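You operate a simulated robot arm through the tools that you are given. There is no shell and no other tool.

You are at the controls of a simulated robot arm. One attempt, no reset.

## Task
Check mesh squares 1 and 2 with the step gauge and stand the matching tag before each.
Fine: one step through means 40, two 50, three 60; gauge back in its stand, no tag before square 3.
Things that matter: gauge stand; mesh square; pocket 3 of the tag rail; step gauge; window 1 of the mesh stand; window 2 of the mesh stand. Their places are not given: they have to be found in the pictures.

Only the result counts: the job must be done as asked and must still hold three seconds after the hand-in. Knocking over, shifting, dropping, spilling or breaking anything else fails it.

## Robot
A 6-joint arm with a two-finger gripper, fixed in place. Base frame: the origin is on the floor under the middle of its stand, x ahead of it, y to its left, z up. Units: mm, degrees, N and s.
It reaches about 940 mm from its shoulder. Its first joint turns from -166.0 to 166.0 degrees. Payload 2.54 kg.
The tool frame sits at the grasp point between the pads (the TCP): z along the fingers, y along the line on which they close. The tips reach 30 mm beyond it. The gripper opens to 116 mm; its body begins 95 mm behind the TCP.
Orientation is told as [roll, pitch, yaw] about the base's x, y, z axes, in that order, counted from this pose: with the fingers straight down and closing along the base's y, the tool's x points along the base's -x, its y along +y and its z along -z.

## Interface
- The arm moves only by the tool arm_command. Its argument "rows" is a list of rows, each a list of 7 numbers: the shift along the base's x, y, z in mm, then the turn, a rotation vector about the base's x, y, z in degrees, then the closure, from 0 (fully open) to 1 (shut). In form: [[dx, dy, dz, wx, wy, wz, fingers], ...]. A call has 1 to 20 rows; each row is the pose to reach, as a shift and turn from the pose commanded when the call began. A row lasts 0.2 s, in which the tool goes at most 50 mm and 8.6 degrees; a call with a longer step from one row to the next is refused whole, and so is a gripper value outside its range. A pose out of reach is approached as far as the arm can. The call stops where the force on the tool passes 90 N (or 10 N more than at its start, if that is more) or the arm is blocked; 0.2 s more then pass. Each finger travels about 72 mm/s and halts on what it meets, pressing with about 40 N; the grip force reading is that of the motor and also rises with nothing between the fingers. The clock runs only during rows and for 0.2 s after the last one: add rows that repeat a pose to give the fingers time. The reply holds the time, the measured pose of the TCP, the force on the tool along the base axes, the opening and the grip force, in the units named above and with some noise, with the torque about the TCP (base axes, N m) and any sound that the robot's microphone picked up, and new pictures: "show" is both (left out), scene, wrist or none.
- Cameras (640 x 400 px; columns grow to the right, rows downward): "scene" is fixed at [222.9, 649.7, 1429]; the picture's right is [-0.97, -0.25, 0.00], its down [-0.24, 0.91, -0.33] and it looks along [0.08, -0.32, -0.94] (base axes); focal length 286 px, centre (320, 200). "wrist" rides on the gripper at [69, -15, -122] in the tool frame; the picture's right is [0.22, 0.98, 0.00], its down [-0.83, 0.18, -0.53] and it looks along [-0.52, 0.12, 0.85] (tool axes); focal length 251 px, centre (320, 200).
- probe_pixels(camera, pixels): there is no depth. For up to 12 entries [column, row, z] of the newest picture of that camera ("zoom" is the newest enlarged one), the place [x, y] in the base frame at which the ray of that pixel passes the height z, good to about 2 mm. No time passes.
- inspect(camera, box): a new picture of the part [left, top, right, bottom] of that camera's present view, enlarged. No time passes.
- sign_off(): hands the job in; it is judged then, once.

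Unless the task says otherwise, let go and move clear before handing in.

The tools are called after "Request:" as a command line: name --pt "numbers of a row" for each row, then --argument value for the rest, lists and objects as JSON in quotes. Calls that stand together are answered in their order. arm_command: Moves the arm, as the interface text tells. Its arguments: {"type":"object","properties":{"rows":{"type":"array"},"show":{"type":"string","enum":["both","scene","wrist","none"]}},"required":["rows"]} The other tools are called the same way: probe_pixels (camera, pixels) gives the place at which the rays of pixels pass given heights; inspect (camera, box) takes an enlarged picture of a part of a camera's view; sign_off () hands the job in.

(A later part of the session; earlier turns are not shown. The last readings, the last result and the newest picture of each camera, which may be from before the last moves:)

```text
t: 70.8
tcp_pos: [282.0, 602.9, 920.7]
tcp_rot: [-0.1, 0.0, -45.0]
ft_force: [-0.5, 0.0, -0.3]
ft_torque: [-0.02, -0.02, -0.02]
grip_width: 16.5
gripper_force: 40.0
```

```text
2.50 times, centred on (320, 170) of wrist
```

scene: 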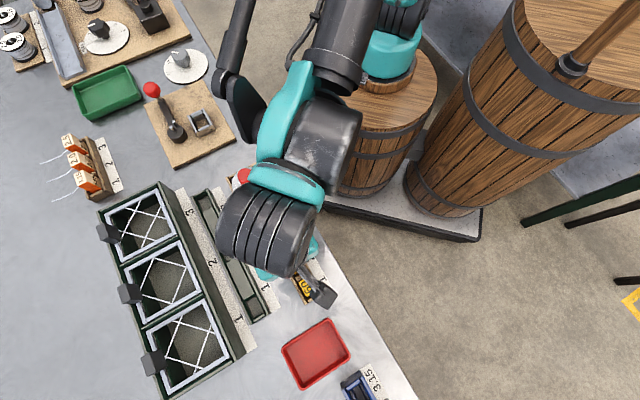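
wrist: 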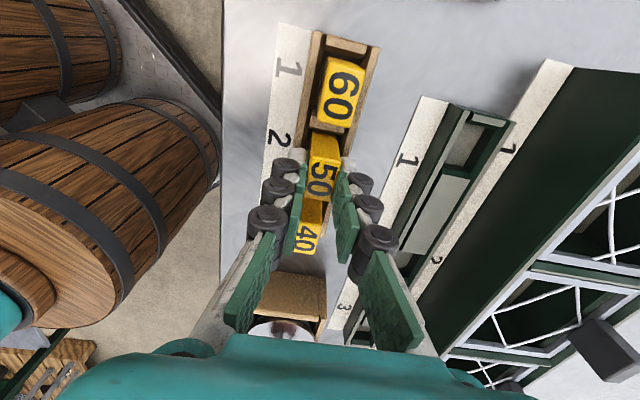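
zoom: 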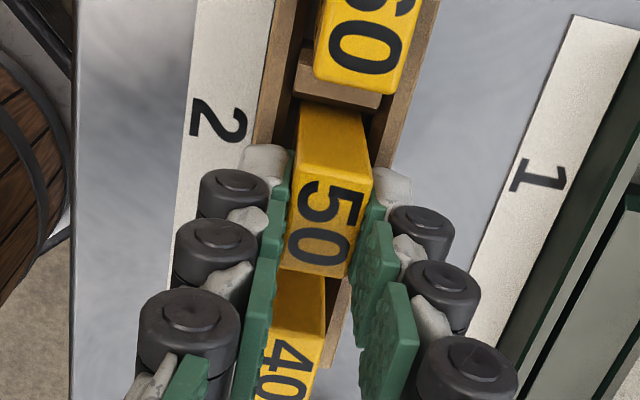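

Tag 50 is gripped (opening 16.5 mm, 40 N). Lifting straight up.

Request:
arm_command --pt "0 0 3 0 0 0 0.95" --pt "0 0 8 0 0 0 0.95" --pt "0 0 25 0 0 0 0.95" --pt "0 0 50 0 0 0 0.95" --pt "0 0 80 0 0 0 0.95" --pt "0 0 80 0 0 0 0.95"

Request:
inspect --camera "wrist" --box '[240, 60, 400, 220]'

```text
t: 72.2
tcp_pos: [283.7, 604.8, 999.4]
tcp_rot: [0.1, 0.0, -44.9]
ft_force: [-0.3, -0.1, -1.6]
ft_torque: [-0.02, -0.03, 0.01]
grip_width: 16.5
gripper_force: 40.3
```

scene: 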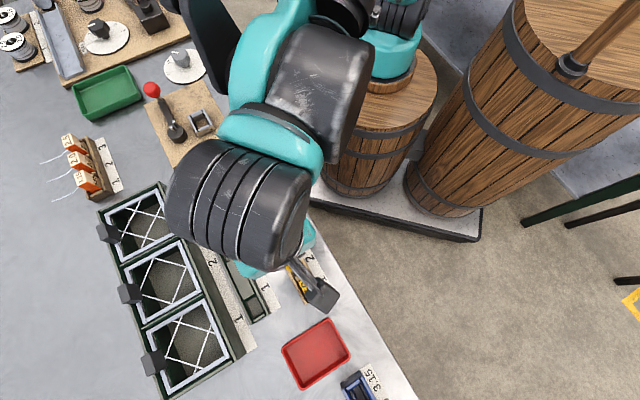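
wrist: 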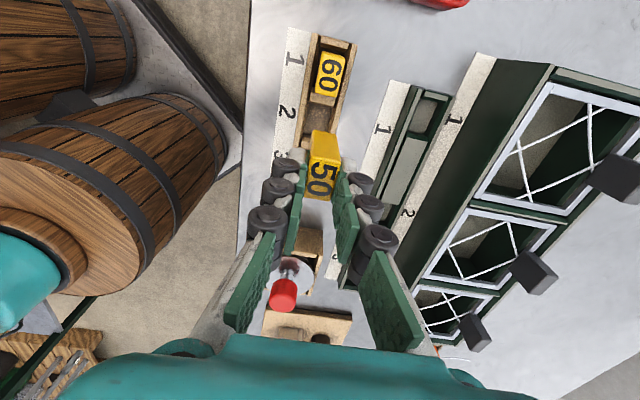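

```text
2.50 times, centred on (320, 140) of wrist
```

zoom: 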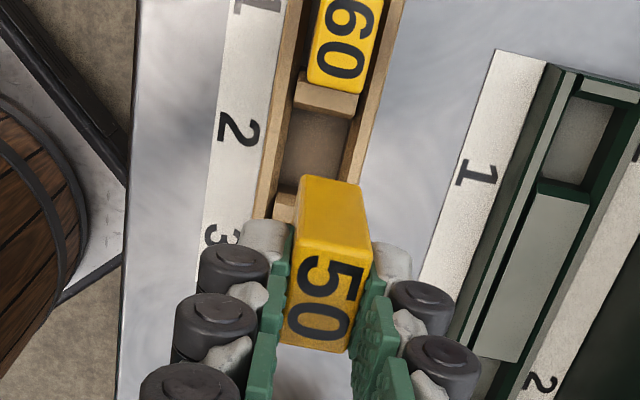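

Tag 50 is lifted cleanly; its bottom is about 64 mm below the TCP. Pocket 1 works out at about (331.8,692.4) and pocket 2 at (413.6,609.6); I'll move over pocket 1.

Request:
arm_command --pt "16 29 0 0 0 0 0.95" --pt "32 58 0 0 0 0 0.95" --pt "48 87.5 0 0 0 0 0.95" --pt "48 87.5 -20 0 0 0 0.95" --pt "48 87.5 -35 0 0 0 0.95" --pt "48 87.5 -35 0 0 0 0.95"

Request:
inspect --camera "wrist" --box '[240, 60, 400, 220]'

Request:
arm_command --pt "0 0 0 0 0 0 0.95" --show "none"

Request:
arm_command --pt "0 0 0 0 0 0 0.95" --show "none"

```text
t: 73.6
tcp_pos: [327.9, 691.4, 965.7]
tcp_rot: [0.0, 0.0, -45.0]
ft_force: [-0.1, -0.5, 0.4]
ft_torque: [-0.01, 0.02, -0.02]
grip_width: 16.4
gripper_force: 39.3
```

scene: 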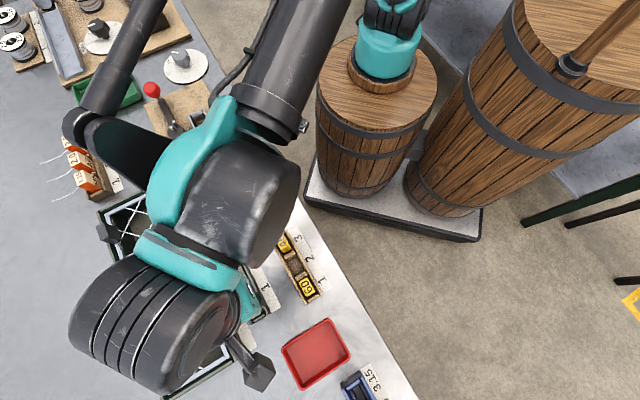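
wrist: 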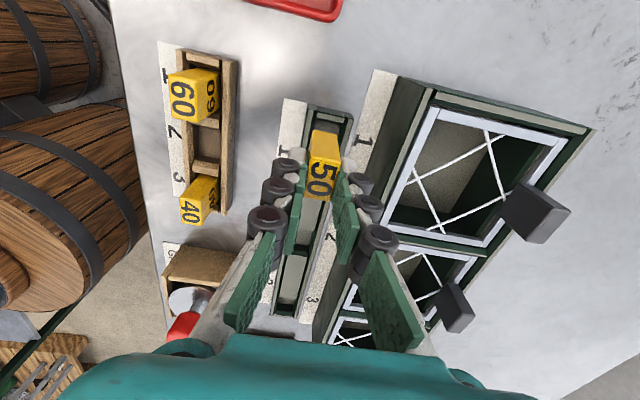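

```text
2.50 times, centred on (320, 140) of wrist
```

zoom: 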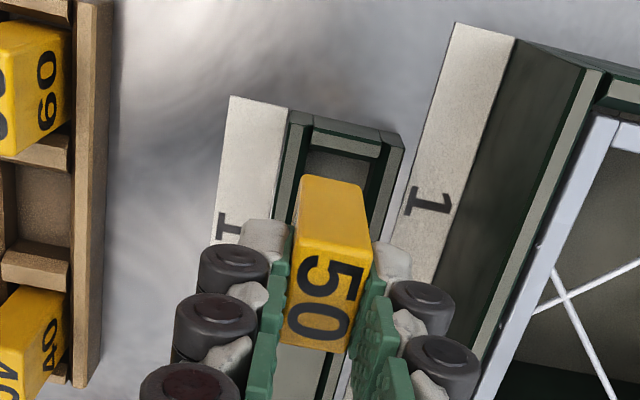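

```text
t: 74.0
tcp_pos: [328.1, 690.8, 966.6]
tcp_rot: [0.0, 0.0, -45.0]
ft_force: [0.3, -0.2, -0.3]
ft_torque: [-0.01, -0.05, -0.01]
grip_width: 16.2
gripper_force: 39.7
```

```text
t: 74.4
tcp_pos: [328.2, 690.6, 965.4]
tcp_rot: [0.0, 0.1, -44.9]
ft_force: [0.8, 0.7, -0.4]
ft_torque: [0.02, -0.03, 0.02]
grip_width: 16.3
gripper_force: 40.0
```

TCP averages (328.1,690.9); before correcting I'll take a close zoom of the rail end next to the tag to refine pocket 1.

Request:
inspect --camera "wrist" --box '[295, 90, 375, 150]'

```text
6.67 times, centred on (335, 120) of wrist
```

zoom: 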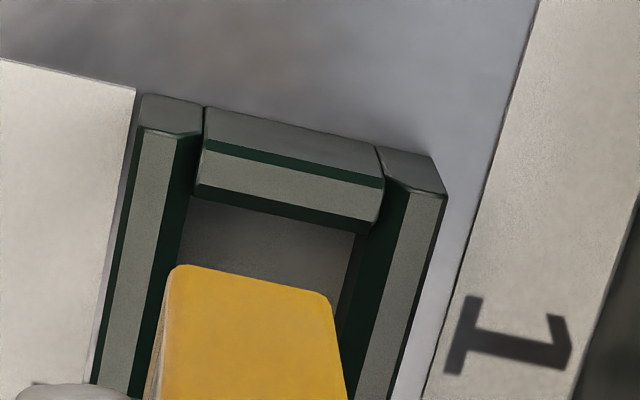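

Request:
probe_pixels --camera "zoom" --pixels '[[178, 135, 877], [412, 190, 877], [135, 380, 877], [358, 395, 877], [197, 184, 877], [372, 223, 877], [178, 135, 870], [412, 190, 870], [197, 184, 870], [372, 223, 870]]'

```text
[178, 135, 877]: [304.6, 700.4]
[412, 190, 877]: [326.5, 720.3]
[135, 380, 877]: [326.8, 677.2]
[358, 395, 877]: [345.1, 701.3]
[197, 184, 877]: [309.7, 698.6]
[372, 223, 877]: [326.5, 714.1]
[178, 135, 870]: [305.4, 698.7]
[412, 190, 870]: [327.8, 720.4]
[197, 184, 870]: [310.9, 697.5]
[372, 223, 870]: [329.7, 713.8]
```

Pocket 1's centre refines to about (332.4,692.6), with 5 mm bevels all round. Shifting by (+4.2,+1.7) and lowering until the tag bottom is just above the rail.

Request:
arm_command --pt "4.2 1.7 -5 0 0 0 0.95" --pt "4.2 1.7 -12 0 0 0 0.95" --pt "4.2 1.7 -16 0 0 0 0.95" --pt "4.2 1.7 -16 0 0 0 0.95"

Request:
inspect --camera "wrist" --box '[280, 80, 380, 180]'

Request:
arm_command --pt "0 0 0 0 0 0 0.95" --show "none"

Request:
arm_command --pt "0 0 0 0 0 0 0.95" --show "none"

```text
t: 75.4
tcp_pos: [333.9, 693.3, 950.5]
tcp_rot: [-0.1, 0.1, -44.9]
ft_force: [-0.8, -0.3, -0.5]
ft_torque: [-0.02, 0.0, 0.03]
grip_width: 16.2
gripper_force: 39.7
```

scene: 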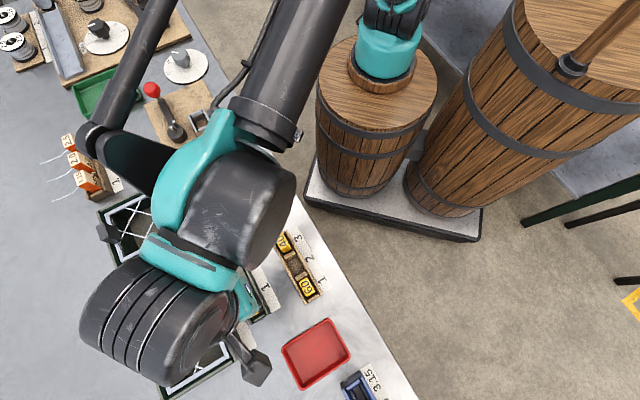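
wrist: 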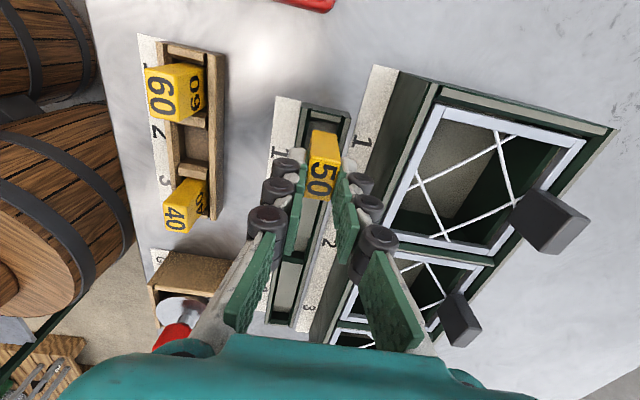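

```text
4.00 times, centred on (330, 130) of wrist
```

zoom: 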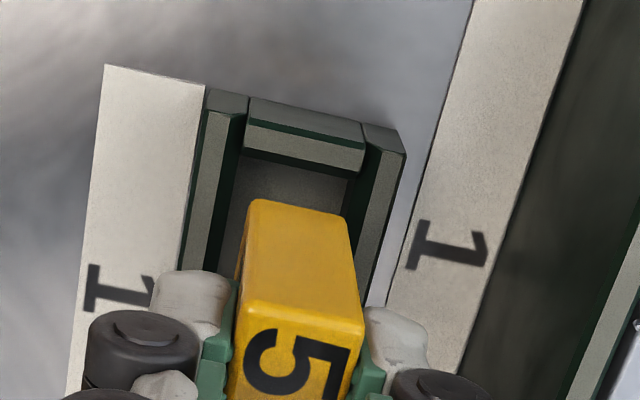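

```text
t: 75.8
tcp_pos: [333.9, 692.7, 951.9]
tcp_rot: [0.0, 0.0, -45.1]
ft_force: [-0.7, 0.2, -0.7]
ft_torque: [0.01, -0.02, -0.02]
grip_width: 16.6
gripper_force: 40.5
```

```text
t: 76.2
tcp_pos: [332.8, 692.9, 950.7]
tcp_rot: [0.0, 0.0, -45.0]
ft_force: [-0.9, 0.0, -0.6]
ft_torque: [0.02, 0.04, -0.01]
grip_width: 16.3
gripper_force: 39.8
```

I'll probe the tag's lower front corners against the rail walls to verify the lateral alignment.

Request:
probe_pixels --camera "wrist" --pixels '[[313.75, 130, 887], [336.25, 133.75, 887], [305.5, 109, 877], [342, 117.5, 877], [311.5, 117, 877], [340.5, 124, 877], [297, 146, 877], [335, 152, 877]]'

```text
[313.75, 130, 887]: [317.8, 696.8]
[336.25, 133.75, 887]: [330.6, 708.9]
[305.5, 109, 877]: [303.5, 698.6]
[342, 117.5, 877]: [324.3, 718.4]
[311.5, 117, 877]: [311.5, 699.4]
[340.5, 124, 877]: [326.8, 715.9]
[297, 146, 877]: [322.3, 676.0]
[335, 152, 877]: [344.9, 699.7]
```

The tag sits about 1–2 mm too far toward the stand; I'll shift by (−1.3,−0.8) and lower in small steps with force checks.

Request:
arm_command --pt "-1.3 -0.8 -2 0 0 0 0.95" --pt "-1.3 -0.8 -6 0 0 0 0.95" --pt "-1.3 -0.8 -8 0 0 0 0.95" --pt "-1.3 -0.8 -8 0 0 0 0.95" --show "none"

Request:
arm_command --pt "0 0 -2 0 0 0 0.95" --pt "0 0 -4 0 0 0 0.95" --pt "0 0 -4 0 0 0 0.95" --show "wrist"

Request:
inspect --camera "wrist" --box '[280, 80, 380, 180]'

```text
t: 77.2
tcp_pos: [332.8, 691.6, 942.3]
tcp_rot: [0.0, 0.1, -45.0]
ft_force: [-0.1, 0.3, -0.3]
ft_torque: [0.0, 0.03, 0.02]
grip_width: 16.3
gripper_force: 40.0
```

```text
t: 78.0
tcp_pos: [333.6, 690.3, 938.6]
tcp_rot: [0.0, -0.1, -44.9]
ft_force: [0.1, 0.6, 0.1]
ft_torque: [0.03, -0.01, 0.04]
grip_width: 16.8
gripper_force: 39.7
```

wrist: 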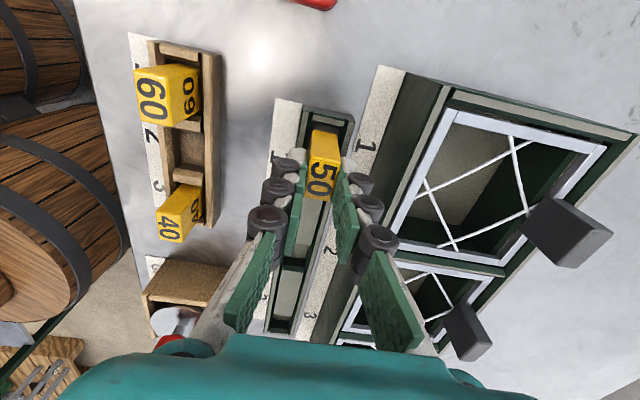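

```text
4.00 times, centred on (330, 130) of wrist
```

zoom: 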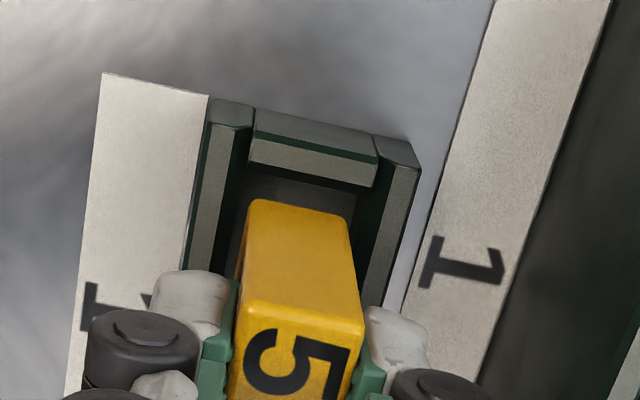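

The tag is centred between the walls (mid ≈ 300 px in the zoom) and clear of the end wall. Continuing down.

Request:
arm_command --pt "-0.3 0.5 -2 0 0 0 0.95" --pt "-0.3 0.5 -4 0 0 0 0.95" --pt "-0.3 0.5 -4 0 0 0 0.95" --show "none"

Request:
arm_command --pt "0 0 -2 0 0 0 0.95" --pt "0 0 -4 0 0 0 0.95" --pt "0 0 -4 0 0 0 0.95" --show "none"

Request:
arm_command --pt "0 0 -2 0 0 0 0.95" --pt "0 0 -3 0 0 0 0.95" --pt "0 0 -3 0 0 0 0.95" --show "wrist"

Request:
inspect --camera "wrist" --box '[280, 80, 380, 180]'

```text
t: 78.8
tcp_pos: [333.8, 690.4, 934.1]
tcp_rot: [0.0, 0.0, -44.9]
ft_force: [-0.3, 0.0, -0.4]
ft_torque: [0.07, -0.01, 0.02]
grip_width: 16.3
gripper_force: 39.4
```

```text
t: 79.6
tcp_pos: [332.7, 691.9, 931.3]
tcp_rot: [0.0, 0.0, -45.0]
ft_force: [0.0, -0.5, -0.2]
ft_torque: [0.0, -0.03, -0.01]
grip_width: 16.2
gripper_force: 40.3
```

```text
t: 80.4
tcp_pos: [333.2, 691.8, 928.1]
tcp_rot: [0.0, 0.0, -45.0]
ft_force: [0.5, -0.5, -0.1]
ft_torque: [0.0, -0.01, 0.0]
grip_width: 16.3
gripper_force: 40.2
```

wrist: 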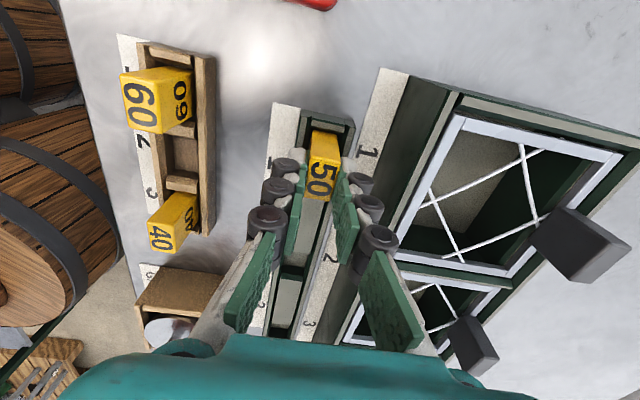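

```text
4.00 times, centred on (330, 130) of wrist
```

zoom: 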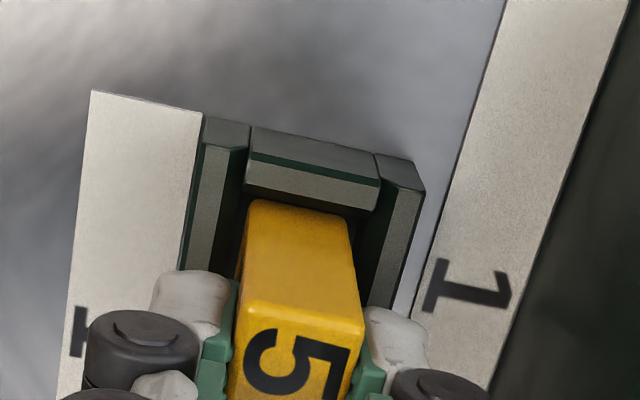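

The tag is inside the pocket with no side force. Lowering to the floor in 1.5 mm steps.

Request:
arm_command --pt "0 0 -1 0 0 0 0.95" --pt "0 0 -2 0 0 0 0.95" --pt "0 0 -2 0 0 0 0.95" --show "none"

Request:
arm_command --pt "0 0 -1 0 0 0 0.95" --pt "0 0 -1.5 0 0 0 0.95" --pt "0 0 -1.5 0 0 0 0.95" --show "none"

Request:
arm_command --pt "0 0 -1 0 0 0 0.95" --pt "0 0 -1.2 0 0 0 0.95" --show "none"

```text
t: 81.2
tcp_pos: [332.2, 692.2, 925.8]
tcp_rot: [0.1, 0.1, -45.0]
ft_force: [0.2, 0.4, 0.4]
ft_torque: [-0.01, 0.02, -0.01]
grip_width: 16.3
gripper_force: 39.9
```

```text
t: 82.0
tcp_pos: [333.6, 692.9, 923.6]
tcp_rot: [0.0, 0.0, -45.0]
ft_force: [-0.3, -0.7, -1.1]
ft_torque: [0.0, 0.04, -0.01]
grip_width: 16.4
gripper_force: 40.1
```

```text
t: 82.6
tcp_pos: [334.3, 691.0, 922.8]
tcp_rot: [0.0, 0.1, -45.0]
ft_force: [0.0, -0.2, -0.7]
ft_torque: [-0.01, 0.0, 0.01]
grip_width: 16.2
gripper_force: 40.0
```

Request:
arm_command --pt "0 0 -1 0 0 0 0.95" --pt "0 0 -1 0 0 0 0.95" --show "none"

Request:
arm_command --pt "0 0 -1 0 0 0 0.95" --pt "0 0 -1 0 0 0 0.95" --show "none"

```text
t: 83.2
tcp_pos: [333.2, 691.6, 921.7]
tcp_rot: [0.1, 0.0, -45.1]
ft_force: [-1.0, 0.6, 0.6]
ft_torque: [0.01, 0.0, -0.03]
grip_width: 16.4
gripper_force: 39.7
```

```text
t: 83.8
tcp_pos: [332.8, 692.8, 920.1]
tcp_rot: [0.0, 0.0, -44.9]
ft_force: [0.3, 0.2, 5.5]
ft_torque: [0.04, -0.03, 0.01]
grip_width: 16.3
gripper_force: 40.5
```

The tag rests on the pocket floor (force z +5.5 N at z≈920.5, the same height as in its holder). Opening slightly to release.

Request:
arm_command --pt "0 0 0.3 0 0 0 0.85" --pt "0 0 0.3 0 0 0 0.78" --pt "0 0 0.3 0 0 0 0.72" --pt "0 0 0.3 0 0 0 0.7" --pt "0 0 0.3 0 0 0 0.7"

Request:
inspect --camera "wrist" --box '[260, 80, 390, 220]'

```text
t: 85.0
tcp_pos: [333.8, 691.6, 921.0]
tcp_rot: [0.0, -0.1, -45.0]
ft_force: [0.6, -0.5, 0.3]
ft_torque: [-0.03, -0.01, 0.01]
grip_width: 34.8
gripper_force: 0.0
```

scene: 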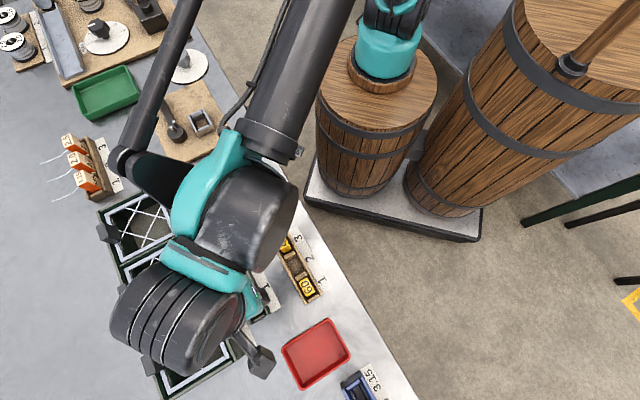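
wrist: 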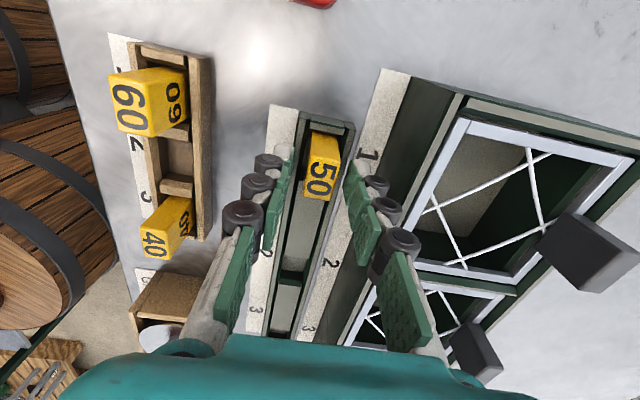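

```text
2.86 times, centred on (325, 150) of wrist
```

zoom: 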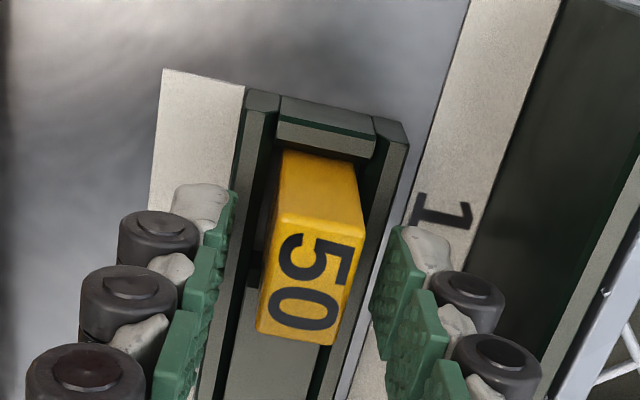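

Tag 50 stands free in pocket 1. I'll rise straight up and move above tag 60 near (249.5,635.5).

Request:
arm_command --pt "0 0 5 0 0 0 0.7" --pt "0 0 25 0 0 0 0.7" --pt "0 0 55 0 0 0 0.7" --pt "0 0 75 0 0 0 0.6" --pt "-28 -18 75 0 0 0 0.5" --pt "-56 -37 72 0 0 0 0.5" --pt "-84 -56 68 0 0 0 0.5" --pt "-84 -56 68 0 0 0 0.5"

Request:
inspect --camera "wrist" --box '[240, 60, 400, 220]'

Request:
arm_command --pt "0 0 0 0 0 0 0.5" --show "none"

Request:
arm_command --pt "0 0 0 0 0 0 0.5" --show "none"

```text
t: 86.8
tcp_pos: [248.5, 637.7, 988.0]
tcp_rot: [0.0, 0.0, -45.1]
ft_force: [0.0, 0.3, 0.3]
ft_torque: [-0.02, 0.02, -0.01]
grip_width: 58.1
gripper_force: 0.0
```

scene: 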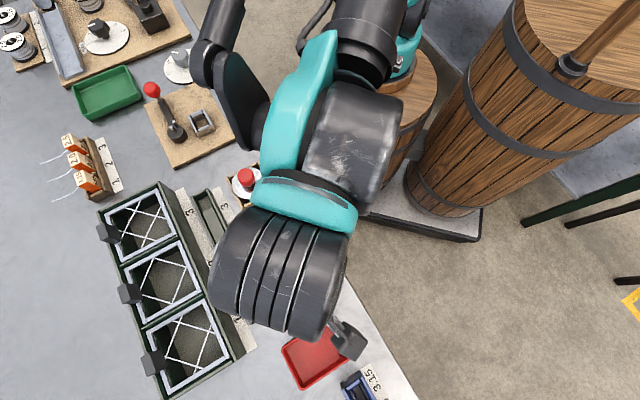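
wrist: 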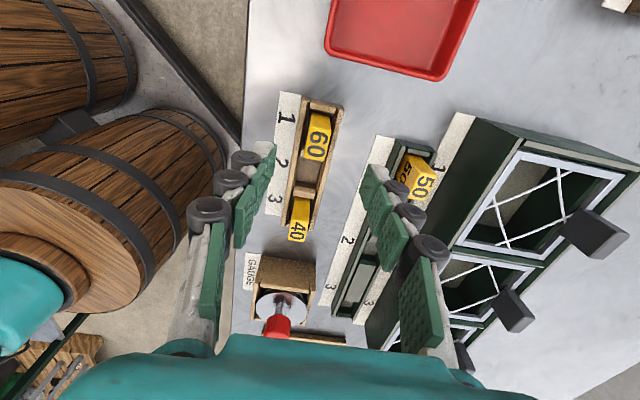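

```text
2.50 times, centred on (320, 140) of wrist
```

zoom: 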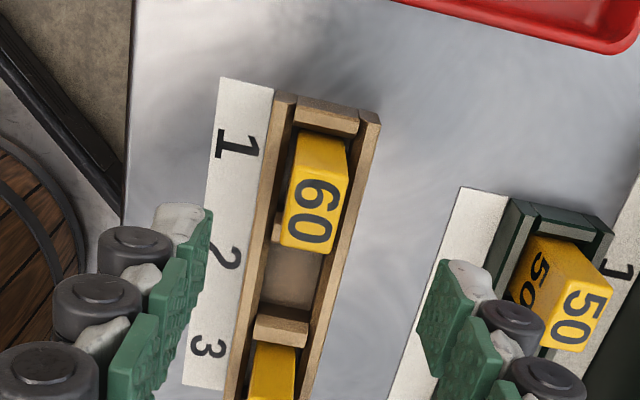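

```text
t: 87.2
tcp_pos: [249.3, 638.9, 987.5]
tcp_rot: [0.0, 0.0, -45.1]
ft_force: [-0.7, -0.1, 1.0]
ft_torque: [0.01, 0.01, 0.02]
grip_width: 58.1
gripper_force: 0.1
```

```text
t: 87.6
tcp_pos: [247.9, 638.5, 988.4]
tcp_rot: [0.0, 0.0, -45.1]
ft_force: [-0.6, 0.2, -0.5]
ft_torque: [-0.01, 0.0, 0.04]
grip_width: 58.0
gripper_force: 0.0
```

Tag 60's top face is at wrist zoom (293–347,165–253). Probing its corners.

Request:
probe_pixels --camera "wrist" --pixels '[[309.2, 126, 908], [330.8, 131.2, 908], [304.4, 158, 908], [325.2, 161.2, 908], [319.4, 143.5, 908]]'

```text
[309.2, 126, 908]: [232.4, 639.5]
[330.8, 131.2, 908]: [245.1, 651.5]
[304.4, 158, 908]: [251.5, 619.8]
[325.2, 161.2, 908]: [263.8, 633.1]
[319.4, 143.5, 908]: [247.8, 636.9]
```

Request:
arm_command --pt "0.6 -2.6 -20 0 0 0 0.5" --pt "0.6 -2.6 -40 0 0 0 0.5" --pt "0.6 -2.6 -55 0 0 0 0.5" --pt "0.6 -2.6 -62 0 0 0 0.5" --pt "0.6 -2.6 -62 0 0 0 0.5" --show "wrist"

Request:
inspect --camera "wrist" --box '[240, 90, 400, 250]'

Request:
arm_command --pt "0 0 0 0 0 0 0.5" --show "none"

Request:
arm_command --pt "0 0 0 0 0 0 0.5" --show "none"

```text
t: 88.8
tcp_pos: [251.9, 635.2, 926.9]
tcp_rot: [0.0, 0.0, -44.9]
ft_force: [0.0, -0.6, -0.2]
ft_torque: [-0.01, -0.01, 0.02]
grip_width: 57.7
gripper_force: 0.1
```

wrist: 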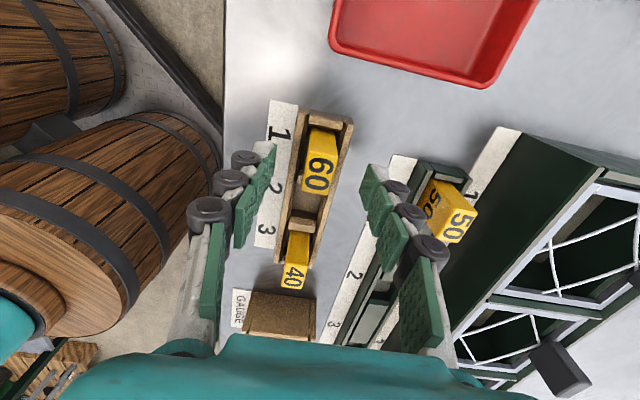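

```text
2.50 times, centred on (320, 170) of wrist
```

zoom: 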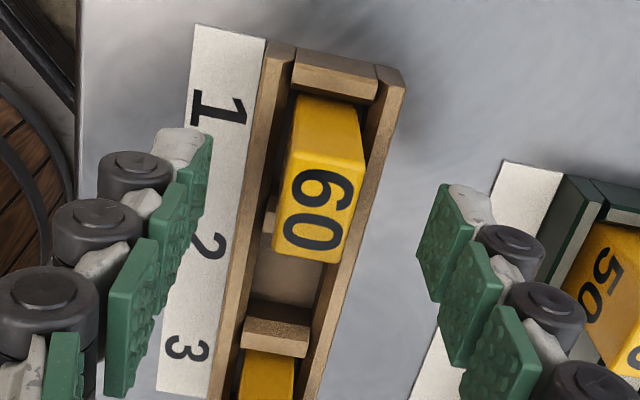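

```text
t: 89.2
tcp_pos: [250.2, 635.2, 926.9]
tcp_rot: [0.1, 0.0, -45.0]
ft_force: [0.3, 0.9, -0.8]
ft_torque: [-0.02, 0.01, -0.01]
grip_width: 58.1
gripper_force: 0.0
```

```text
t: 89.6
tcp_pos: [250.6, 635.4, 927.3]
tcp_rot: [0.0, 0.0, -44.9]
ft_force: [-0.7, -0.5, 0.1]
ft_torque: [0.0, -0.03, -0.02]
grip_width: 58.0
gripper_force: 0.0
```

Request:
probe_pixels --camera "wrist" --pixels '[[308.8, 152.5, 908], [337.2, 157.5, 908], [300.8, 190, 908], [328.8, 195.2, 908], [319.2, 177.4, 908]]'

```text
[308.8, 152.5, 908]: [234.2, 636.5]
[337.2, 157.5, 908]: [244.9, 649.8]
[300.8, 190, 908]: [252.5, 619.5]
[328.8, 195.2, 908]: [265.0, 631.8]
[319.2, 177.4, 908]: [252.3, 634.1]
```

Relative to the fingers, tag 60 is centred across but about 2 mm toward slot 1; I'll shift by (−1.2,+1.0), go down 5.5 mm and close.

Request:
arm_command --pt "-1.2 1 -3 0 0 0 0.5" --pt "-1.2 1 -5.8 0 0 0 0.6" --pt "-1.2 1 -5.8 0 0 0 0.7" --pt "-1.2 1 -5.8 0 0 0 0.8" --pt "-1.2 1 -5.8 0 0 0 0.9" --pt "-1.2 1 -5.8 0 0 0 0.95" --pt "-1.2 1 -5.8 0 0 0 0.95" --show "wrist"

Request:
inspect --camera "wrist" --box '[240, 90, 400, 250]'

```text
t: 91.2
tcp_pos: [249.0, 635.9, 921.4]
tcp_rot: [0.0, 0.0, -45.0]
ft_force: [0.4, -0.8, -0.3]
ft_torque: [0.0, 0.0, -0.06]
grip_width: 16.2
gripper_force: 40.1
```

wrist: 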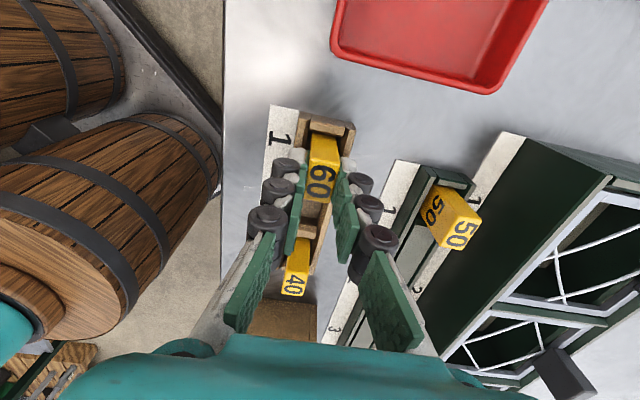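

```text
2.50 times, centred on (320, 170) of wrist
```

zoom: 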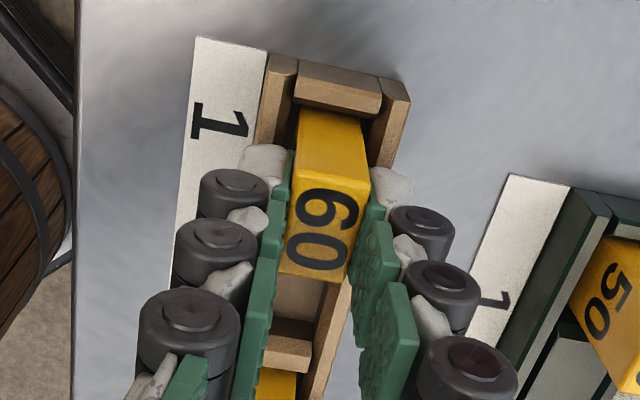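

Tag 60 is gripped (16.2 mm). Lifting and carrying it above pocket 2 at about (414,610).

Request:
arm_command --pt "0 0 3 0 0 0 0.95" --pt "0 0 10 0 0 0 0.95" --pt "0 0 35 0 0 0 0.95" --pt "0 0 65 0 0 0 0.95" --pt "0 0 80 0 0 0 0.95" --pt "40 -6 80 0 0 0 0.95" --pt "80 -12 80 0 0 0 0.95" --pt "120 -19 80 0 0 0 0.95" --pt "165 -26 80 0 0 0 0.95" --pt "165 -26 60 0 0 0 0.95" --pt "165 -26 45 0 0 0 0.95" --pt "165 -26 45 0 0 0 0.95"

Request:
inspect --camera "wrist" --box '[280, 80, 380, 180]'

Request:
arm_command --pt "0 0 0 0 0 0 0.95" --show "none"

Request:
arm_command --pt "0 0 0 0 0 0 0.95" --show "none"

```text
t: 93.8
tcp_pos: [413.0, 609.1, 965.7]
tcp_rot: [0.0, -0.1, -45.0]
ft_force: [0.7, -0.6, 0.4]
ft_torque: [0.02, 0.0, -0.01]
grip_width: 16.2
gripper_force: 40.0
```

scene: 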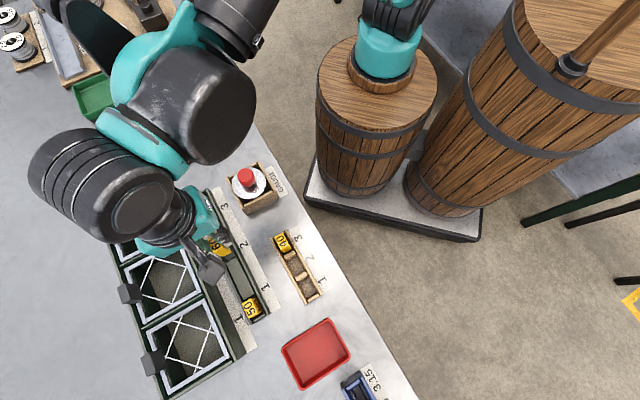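
wrist: 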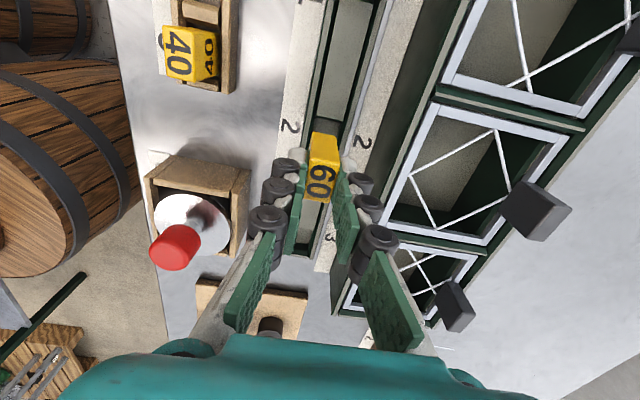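

```text
4.00 times, centred on (330, 130) of wrist
```

zoom: 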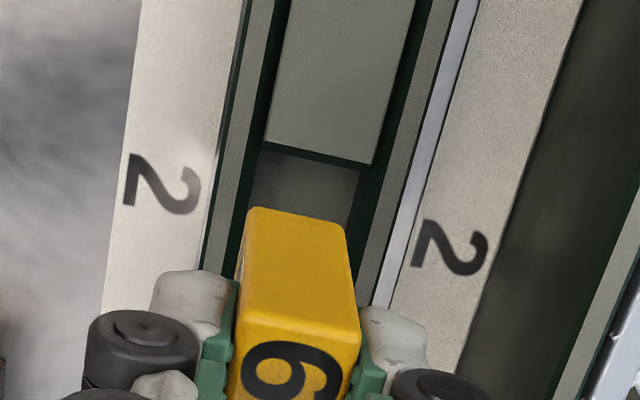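

```text
t: 94.2
tcp_pos: [411.8, 608.3, 965.4]
tcp_rot: [0.0, 0.0, -45.0]
ft_force: [0.1, -0.5, 0.2]
ft_torque: [0.03, -0.01, -0.01]
grip_width: 16.6
gripper_force: 40.3
```

```text
t: 94.6
tcp_pos: [411.5, 608.6, 964.6]
tcp_rot: [0.0, 0.0, -45.0]
ft_force: [-0.3, -0.5, -0.2]
ft_torque: [-0.01, 0.01, 0.01]
grip_width: 16.2
gripper_force: 40.3
```

I'll zoom tighter on pocket 2's surroundings next to the tag to refine the centre.

Request:
inspect --camera "wrist" --box '[295, 90, 375, 150]'

```text
6.67 times, centred on (335, 120) of wrist
```

zoom: 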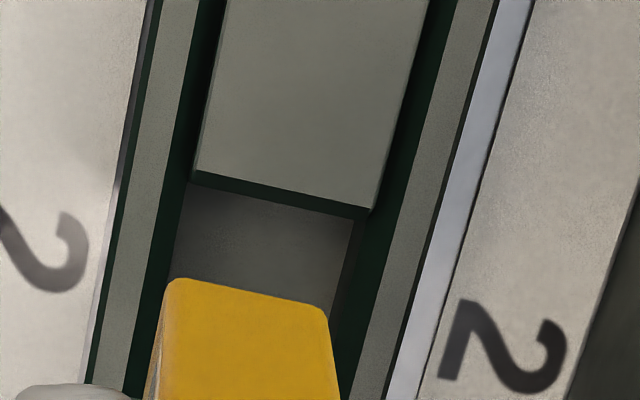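

Request:
probe_pixels --camera "zoom" --pixels '[[178, 100, 877], [140, 300, 877], [432, 100, 877], [380, 300, 877], [195, 172, 877], [370, 208, 877], [172, 280, 901], [322, 305, 901]]'

```text
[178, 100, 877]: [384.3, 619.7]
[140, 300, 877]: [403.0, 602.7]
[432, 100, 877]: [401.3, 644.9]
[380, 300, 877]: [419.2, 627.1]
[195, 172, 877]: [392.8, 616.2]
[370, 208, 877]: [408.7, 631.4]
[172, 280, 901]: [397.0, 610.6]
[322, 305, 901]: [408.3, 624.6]
```

Pocket 2's midline is x+y≈1025.4 while the tag is at ≈1020.6; along the row it is already centred. Shifting by (+2.3,+2.3) and lowering to just above the rail.

Request:
arm_command --pt "2.3 2.3 -5 0 0 0 0.95" --pt "2.3 2.3 -12 0 0 0 0.95" --pt "2.3 2.3 -18 0 0 0 0.95" --pt "2.3 2.3 -18 0 0 0 0.95" --show "wrist"

Request:
inspect --camera "wrist" --box '[280, 80, 380, 180]'

Request:
arm_command --pt "0 0 0 0 0 0 0.95" --show "none"

Request:
arm_command --pt "0 0 0 0 0 0 0.95" --show "none"

```text
t: 95.6
tcp_pos: [415.7, 609.3, 948.8]
tcp_rot: [0.0, 0.1, -44.9]
ft_force: [-0.3, -0.1, 0.1]
ft_torque: [0.0, 0.05, -0.03]
grip_width: 16.5
gripper_force: 39.7
```

wrist: 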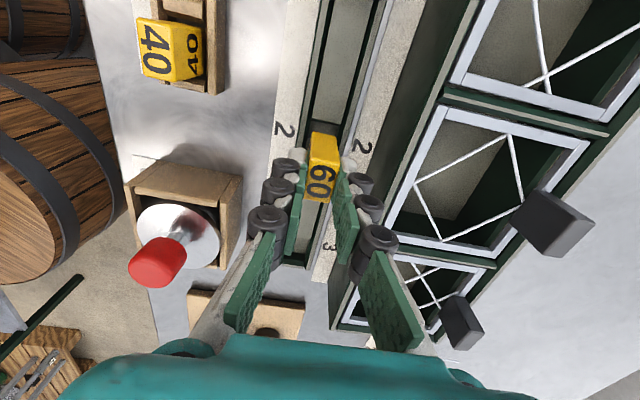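

```text
4.00 times, centred on (330, 130) of wrist
```

zoom: 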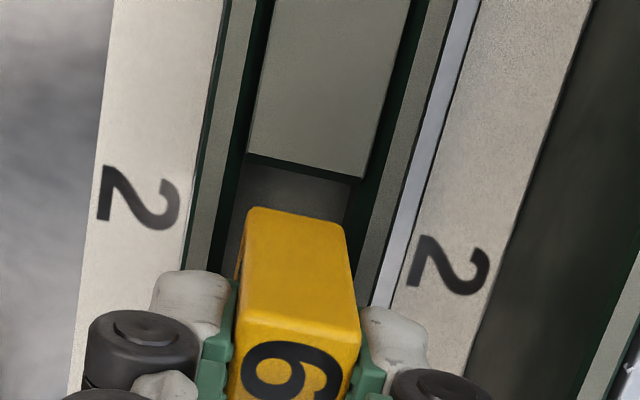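

```text
t: 96.0
tcp_pos: [415.3, 609.0, 947.1]
tcp_rot: [0.0, 0.0, -45.0]
ft_force: [-0.4, -0.2, -0.2]
ft_torque: [0.01, -0.02, 0.0]
grip_width: 16.5
gripper_force: 39.7
```

```text
t: 96.4
tcp_pos: [415.5, 609.8, 947.1]
tcp_rot: [0.0, 0.0, -45.0]
ft_force: [0.1, 0.1, -0.9]
ft_torque: [0.0, 0.02, 0.01]
grip_width: 16.6
gripper_force: 39.9
```

Midline is right (x+y≈1025); a small row shift of (−0.8,+0.8) and then I lower in steps.

Request:
arm_command --pt "-0.8 0.9 -2 0 0 0 0.95" --pt "-0.8 0.9 -6 0 0 0 0.95" --pt "-0.8 0.9 -9 0 0 0 0.95" --pt "-0.8 0.9 -9 0 0 0 0.95" --show "wrist"

Request:
inspect --camera "wrist" --box '[280, 80, 380, 180]'

```text
t: 97.4
tcp_pos: [416.3, 611.1, 939.2]
tcp_rot: [0.0, 0.0, -45.1]
ft_force: [0.7, 0.6, 0.4]
ft_torque: [-0.02, 0.01, -0.05]
grip_width: 16.3
gripper_force: 40.1
```

wrist: 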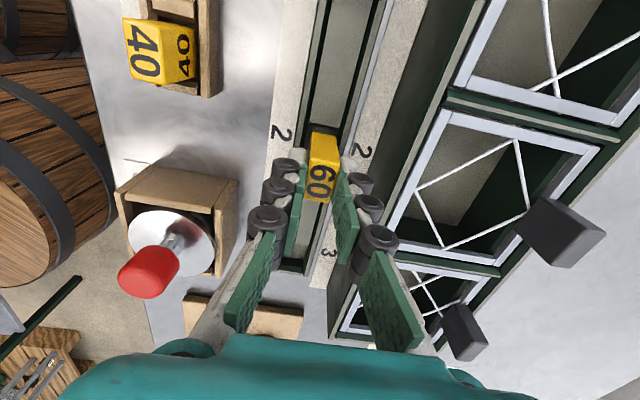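

```text
4.00 times, centred on (330, 130) of wrist
```

zoom: 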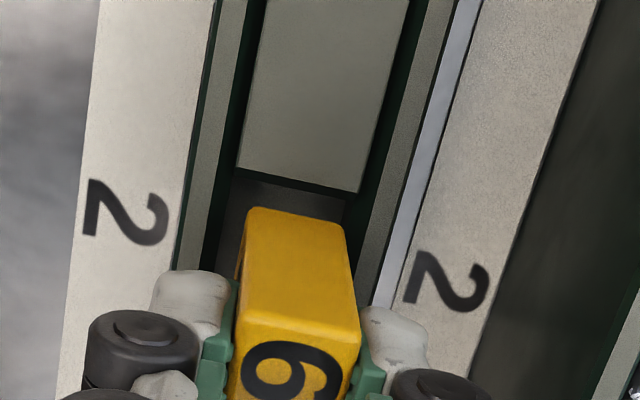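

The tag is about 1.3 mm too far toward the stand (tag mid 295 vs. pocket mid 288 in the zoom). Correcting by (−1,−1) and continuing down.

Request:
arm_command --pt "-1 -1 0 0 0 0 0.95" --pt "-1 -1 -2 0 0 0 0.95" --pt "-1 -1 -2 0 0 0 0.95" --show "wrist"

Request:
inspect --camera "wrist" --box '[280, 80, 380, 180]'

Request:
arm_command --pt "0 0 0 0 0 0 0.95" --show "none"

```text
t: 98.2
tcp_pos: [414.4, 609.8, 938.4]
tcp_rot: [0.0, 0.1, -45.0]
ft_force: [-1.4, -0.6, -1.0]
ft_torque: [0.0, -0.02, -0.05]
grip_width: 16.4
gripper_force: 39.4
```

wrist: 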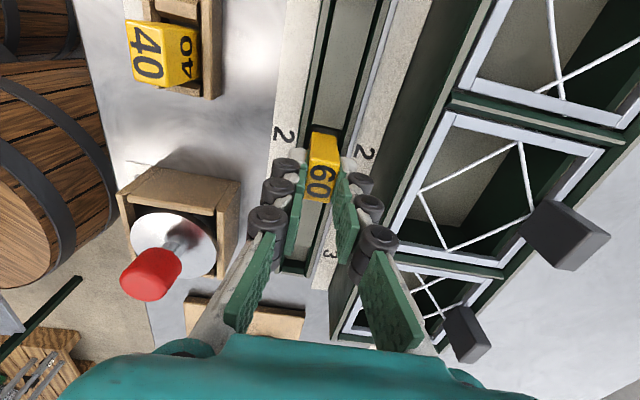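

```text
4.00 times, centred on (330, 130) of wrist
```

zoom: 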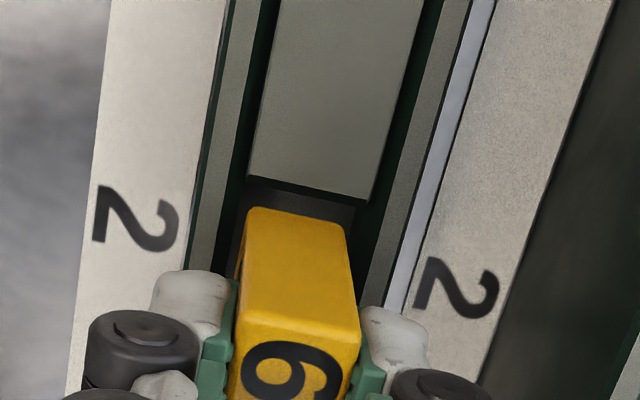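

```text
t: 98.6
tcp_pos: [413.8, 610.2, 937.7]
tcp_rot: [-0.1, 0.0, -45.0]
ft_force: [0.2, 0.4, -0.1]
ft_torque: [0.04, 0.01, -0.02]
grip_width: 16.4
gripper_force: 39.9
```

Now centred (pocket mid ≈ 298, tag mid ≈ 295). Lowering further with force checks.

Request:
arm_command --pt "0.2 0.2 -2 0 0 0 0.95" --pt "0.2 0.2 -4 0 0 0 0.95" --pt "0.2 0.2 -4 0 0 0 0.95" --show "none"

Request:
arm_command --pt "0 0 -2 0 0 0 0.95" --pt "0 0 -4 0 0 0 0.95" --pt "0 0 -4 0 0 0 0.95" --show "none"

Request:
arm_command --pt "0 0 -2 0 0 0 0.95" --pt "0 0 -3 0 0 0 0.95" --pt "0 0 -3 0 0 0 0.95" --show "wrist"

Request:
inspect --camera "wrist" --box '[280, 80, 380, 180]'

```text
t: 99.4
tcp_pos: [413.7, 609.7, 933.6]
tcp_rot: [0.0, 0.0, -45.0]
ft_force: [0.1, -0.3, -0.7]
ft_torque: [-0.01, 0.02, 0.0]
grip_width: 16.6
gripper_force: 39.7
```

```text
t: 100.2
tcp_pos: [413.6, 610.7, 929.9]
tcp_rot: [0.0, 0.0, -45.0]
ft_force: [-0.3, -0.7, -1.8]
ft_torque: [0.0, 0.01, 0.0]
grip_width: 16.5
gripper_force: 39.9
```

```text
t: 101.0
tcp_pos: [415.0, 611.4, 925.7]
tcp_rot: [0.0, 0.0, -45.0]
ft_force: [0.4, 0.2, -0.8]
ft_torque: [0.02, -0.01, 0.02]
grip_width: 16.3
gripper_force: 40.3
```

wrist: 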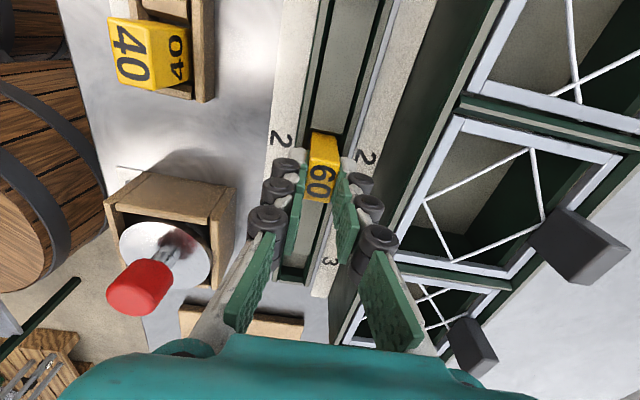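

```text
4.00 times, centred on (330, 130) of wrist
```

zoom: 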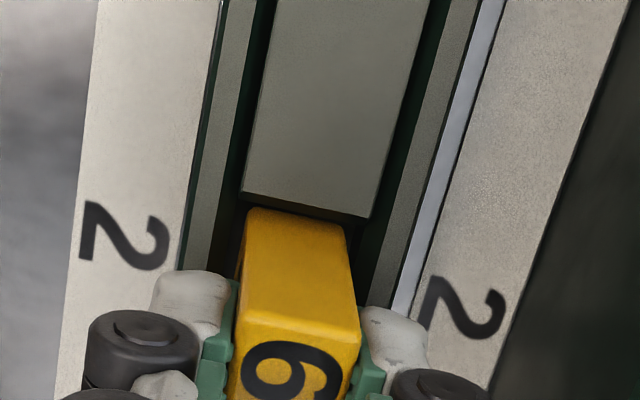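

Tag 60 is inside pocket 2 without side forces at z≈925.7. Lowering the last few millimetres to the floor.

Request:
arm_command --pt "0 0 -1 0 0 0 0.95" --pt "0 0 -2 0 0 0 0.95" --pt "0 0 -2 0 0 0 0.95" --show "none"

Request:
arm_command --pt "0 0 -1 0 0 0 0.95" --pt "0 0 -1 0 0 0 0.95" --show "none"

Request:
arm_command --pt "0 0 -1 0 0 0 0.95" --pt "0 0 -1 0 0 0 0.95" --show "none"

```text
t: 101.8
tcp_pos: [414.5, 611.0, 924.6]
tcp_rot: [0.0, 0.1, -44.9]
ft_force: [-0.6, 0.3, 0.6]
ft_torque: [-0.01, -0.01, 0.0]
grip_width: 16.4
gripper_force: 39.9
```

```text
t: 102.4
tcp_pos: [413.0, 609.7, 923.0]
tcp_rot: [-0.1, 0.0, -45.0]
ft_force: [-0.5, 0.6, -1.0]
ft_torque: [-0.02, -0.02, -0.02]
grip_width: 16.4
gripper_force: 40.0
```

```text
t: 103.0
tcp_pos: [413.9, 611.6, 921.5]
tcp_rot: [0.1, 0.0, -45.1]
ft_force: [-0.1, 0.3, 0.1]
ft_torque: [0.02, 0.03, 0.02]
grip_width: 16.6
gripper_force: 39.9
```

Request:
arm_command --pt "0 0 -0.8 0 0 0 0.95" --pt "0 0 -0.8 0 0 0 0.95" --show "none"

Request:
arm_command --pt "0 0 -0.7 0 0 0 0.95" --pt "0 0 -0.7 0 0 0 0.95" --show "none"

```text
t: 103.6
tcp_pos: [414.1, 611.2, 921.0]
tcp_rot: [0.0, 0.0, -45.0]
ft_force: [-0.4, 0.6, 6.5]
ft_torque: [0.08, 0.07, -0.02]
grip_width: 16.6
gripper_force: 40.2
```

```text
t: 104.2
tcp_pos: [413.4, 609.2, 919.9]
tcp_rot: [0.1, 0.0, -44.9]
ft_force: [2.6, 7.4, 30.6]
ft_torque: [0.37, -0.06, -0.03]
grip_width: 16.5
gripper_force: 40.1
```

The tag is on the floor (force z +30 N). I'll relieve by 0.9 mm and open.

Request:
arm_command --pt "0 0 0.9 0 0 0 0.95" --pt "0 0 0.9 0 0 0 0.86" --pt "0 0 0.9 0 0 0 0.78" --pt "0 0 0.9 0 0 0 0.72" --pt "0 0 0.9 0 0 0 0.7" --pt "0 0 0.9 0 0 0 0.7" --show "wrist"

Request:
inspect --camera "wrist" --box '[260, 80, 390, 220]'

```text
t: 105.6
tcp_pos: [413.6, 610.5, 921.3]
tcp_rot: [-0.1, 0.0, -45.0]
ft_force: [0.0, 1.4, 0.2]
ft_torque: [0.01, -0.01, -0.01]
grip_width: 35.0
gripper_force: 0.1
```

wrist: 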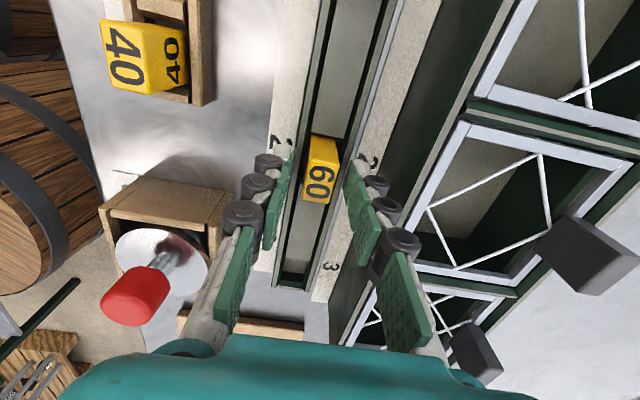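

```text
2.86 times, centred on (325, 150) of wrist
```

zoom: 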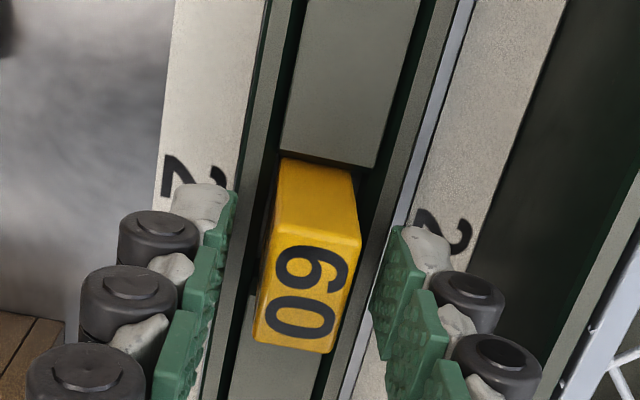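

Tag 60 stands free in pocket 2. I'll rise straight up and retreat towards the start pose so the scene camera can see everything.

Request:
arm_command --pt "0 0 5 0 0 0 0.7" --pt "0 0 25 0 0 0 0.7" --pt "0 0 60 0 0 0 0.7" --pt "0 0 105 0 0 0 0.7" --pt "0 0 150 0 0 0 0.6" --pt "-30 -10 185 0 0 0 0.4" --pt "-70 -25 200 0 0 0 0.2" --pt "-115 -45 210 0 0 0 0" --pt "-160 -65 220 0 0 0 0" --pt "-200 -90 230 0 0 0 0" --pt "-230 -115 238 0 0 0 0" --pt "-230 -115 238 0 0 0 0"

Request:
inspect --camera "scene" --box '[90, 150, 340, 400]'

Request:
inspect --camera "wrist" --box '[200, 80, 440, 300]'

```text
refused: row 8 steps farther than a row can; nothing moved
```

```text
1.60 times, centred on (215, 275) of scene
```

zoom: 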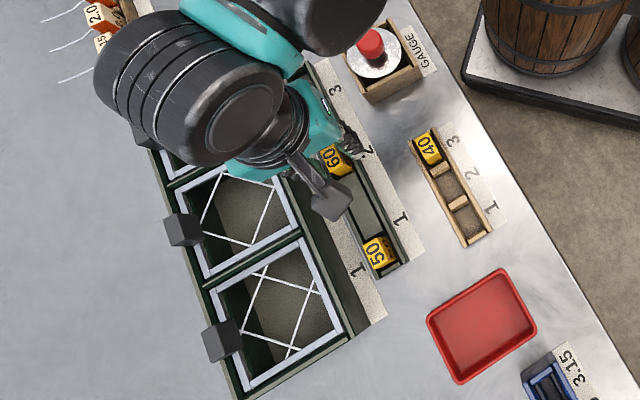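

```text
1.82 times, centred on (320, 190) of wrist
```

zoom: 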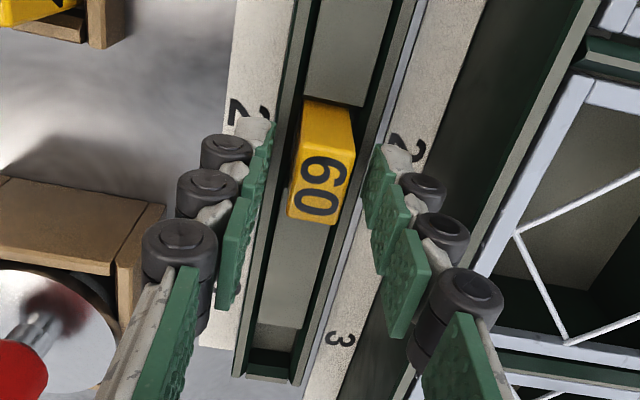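

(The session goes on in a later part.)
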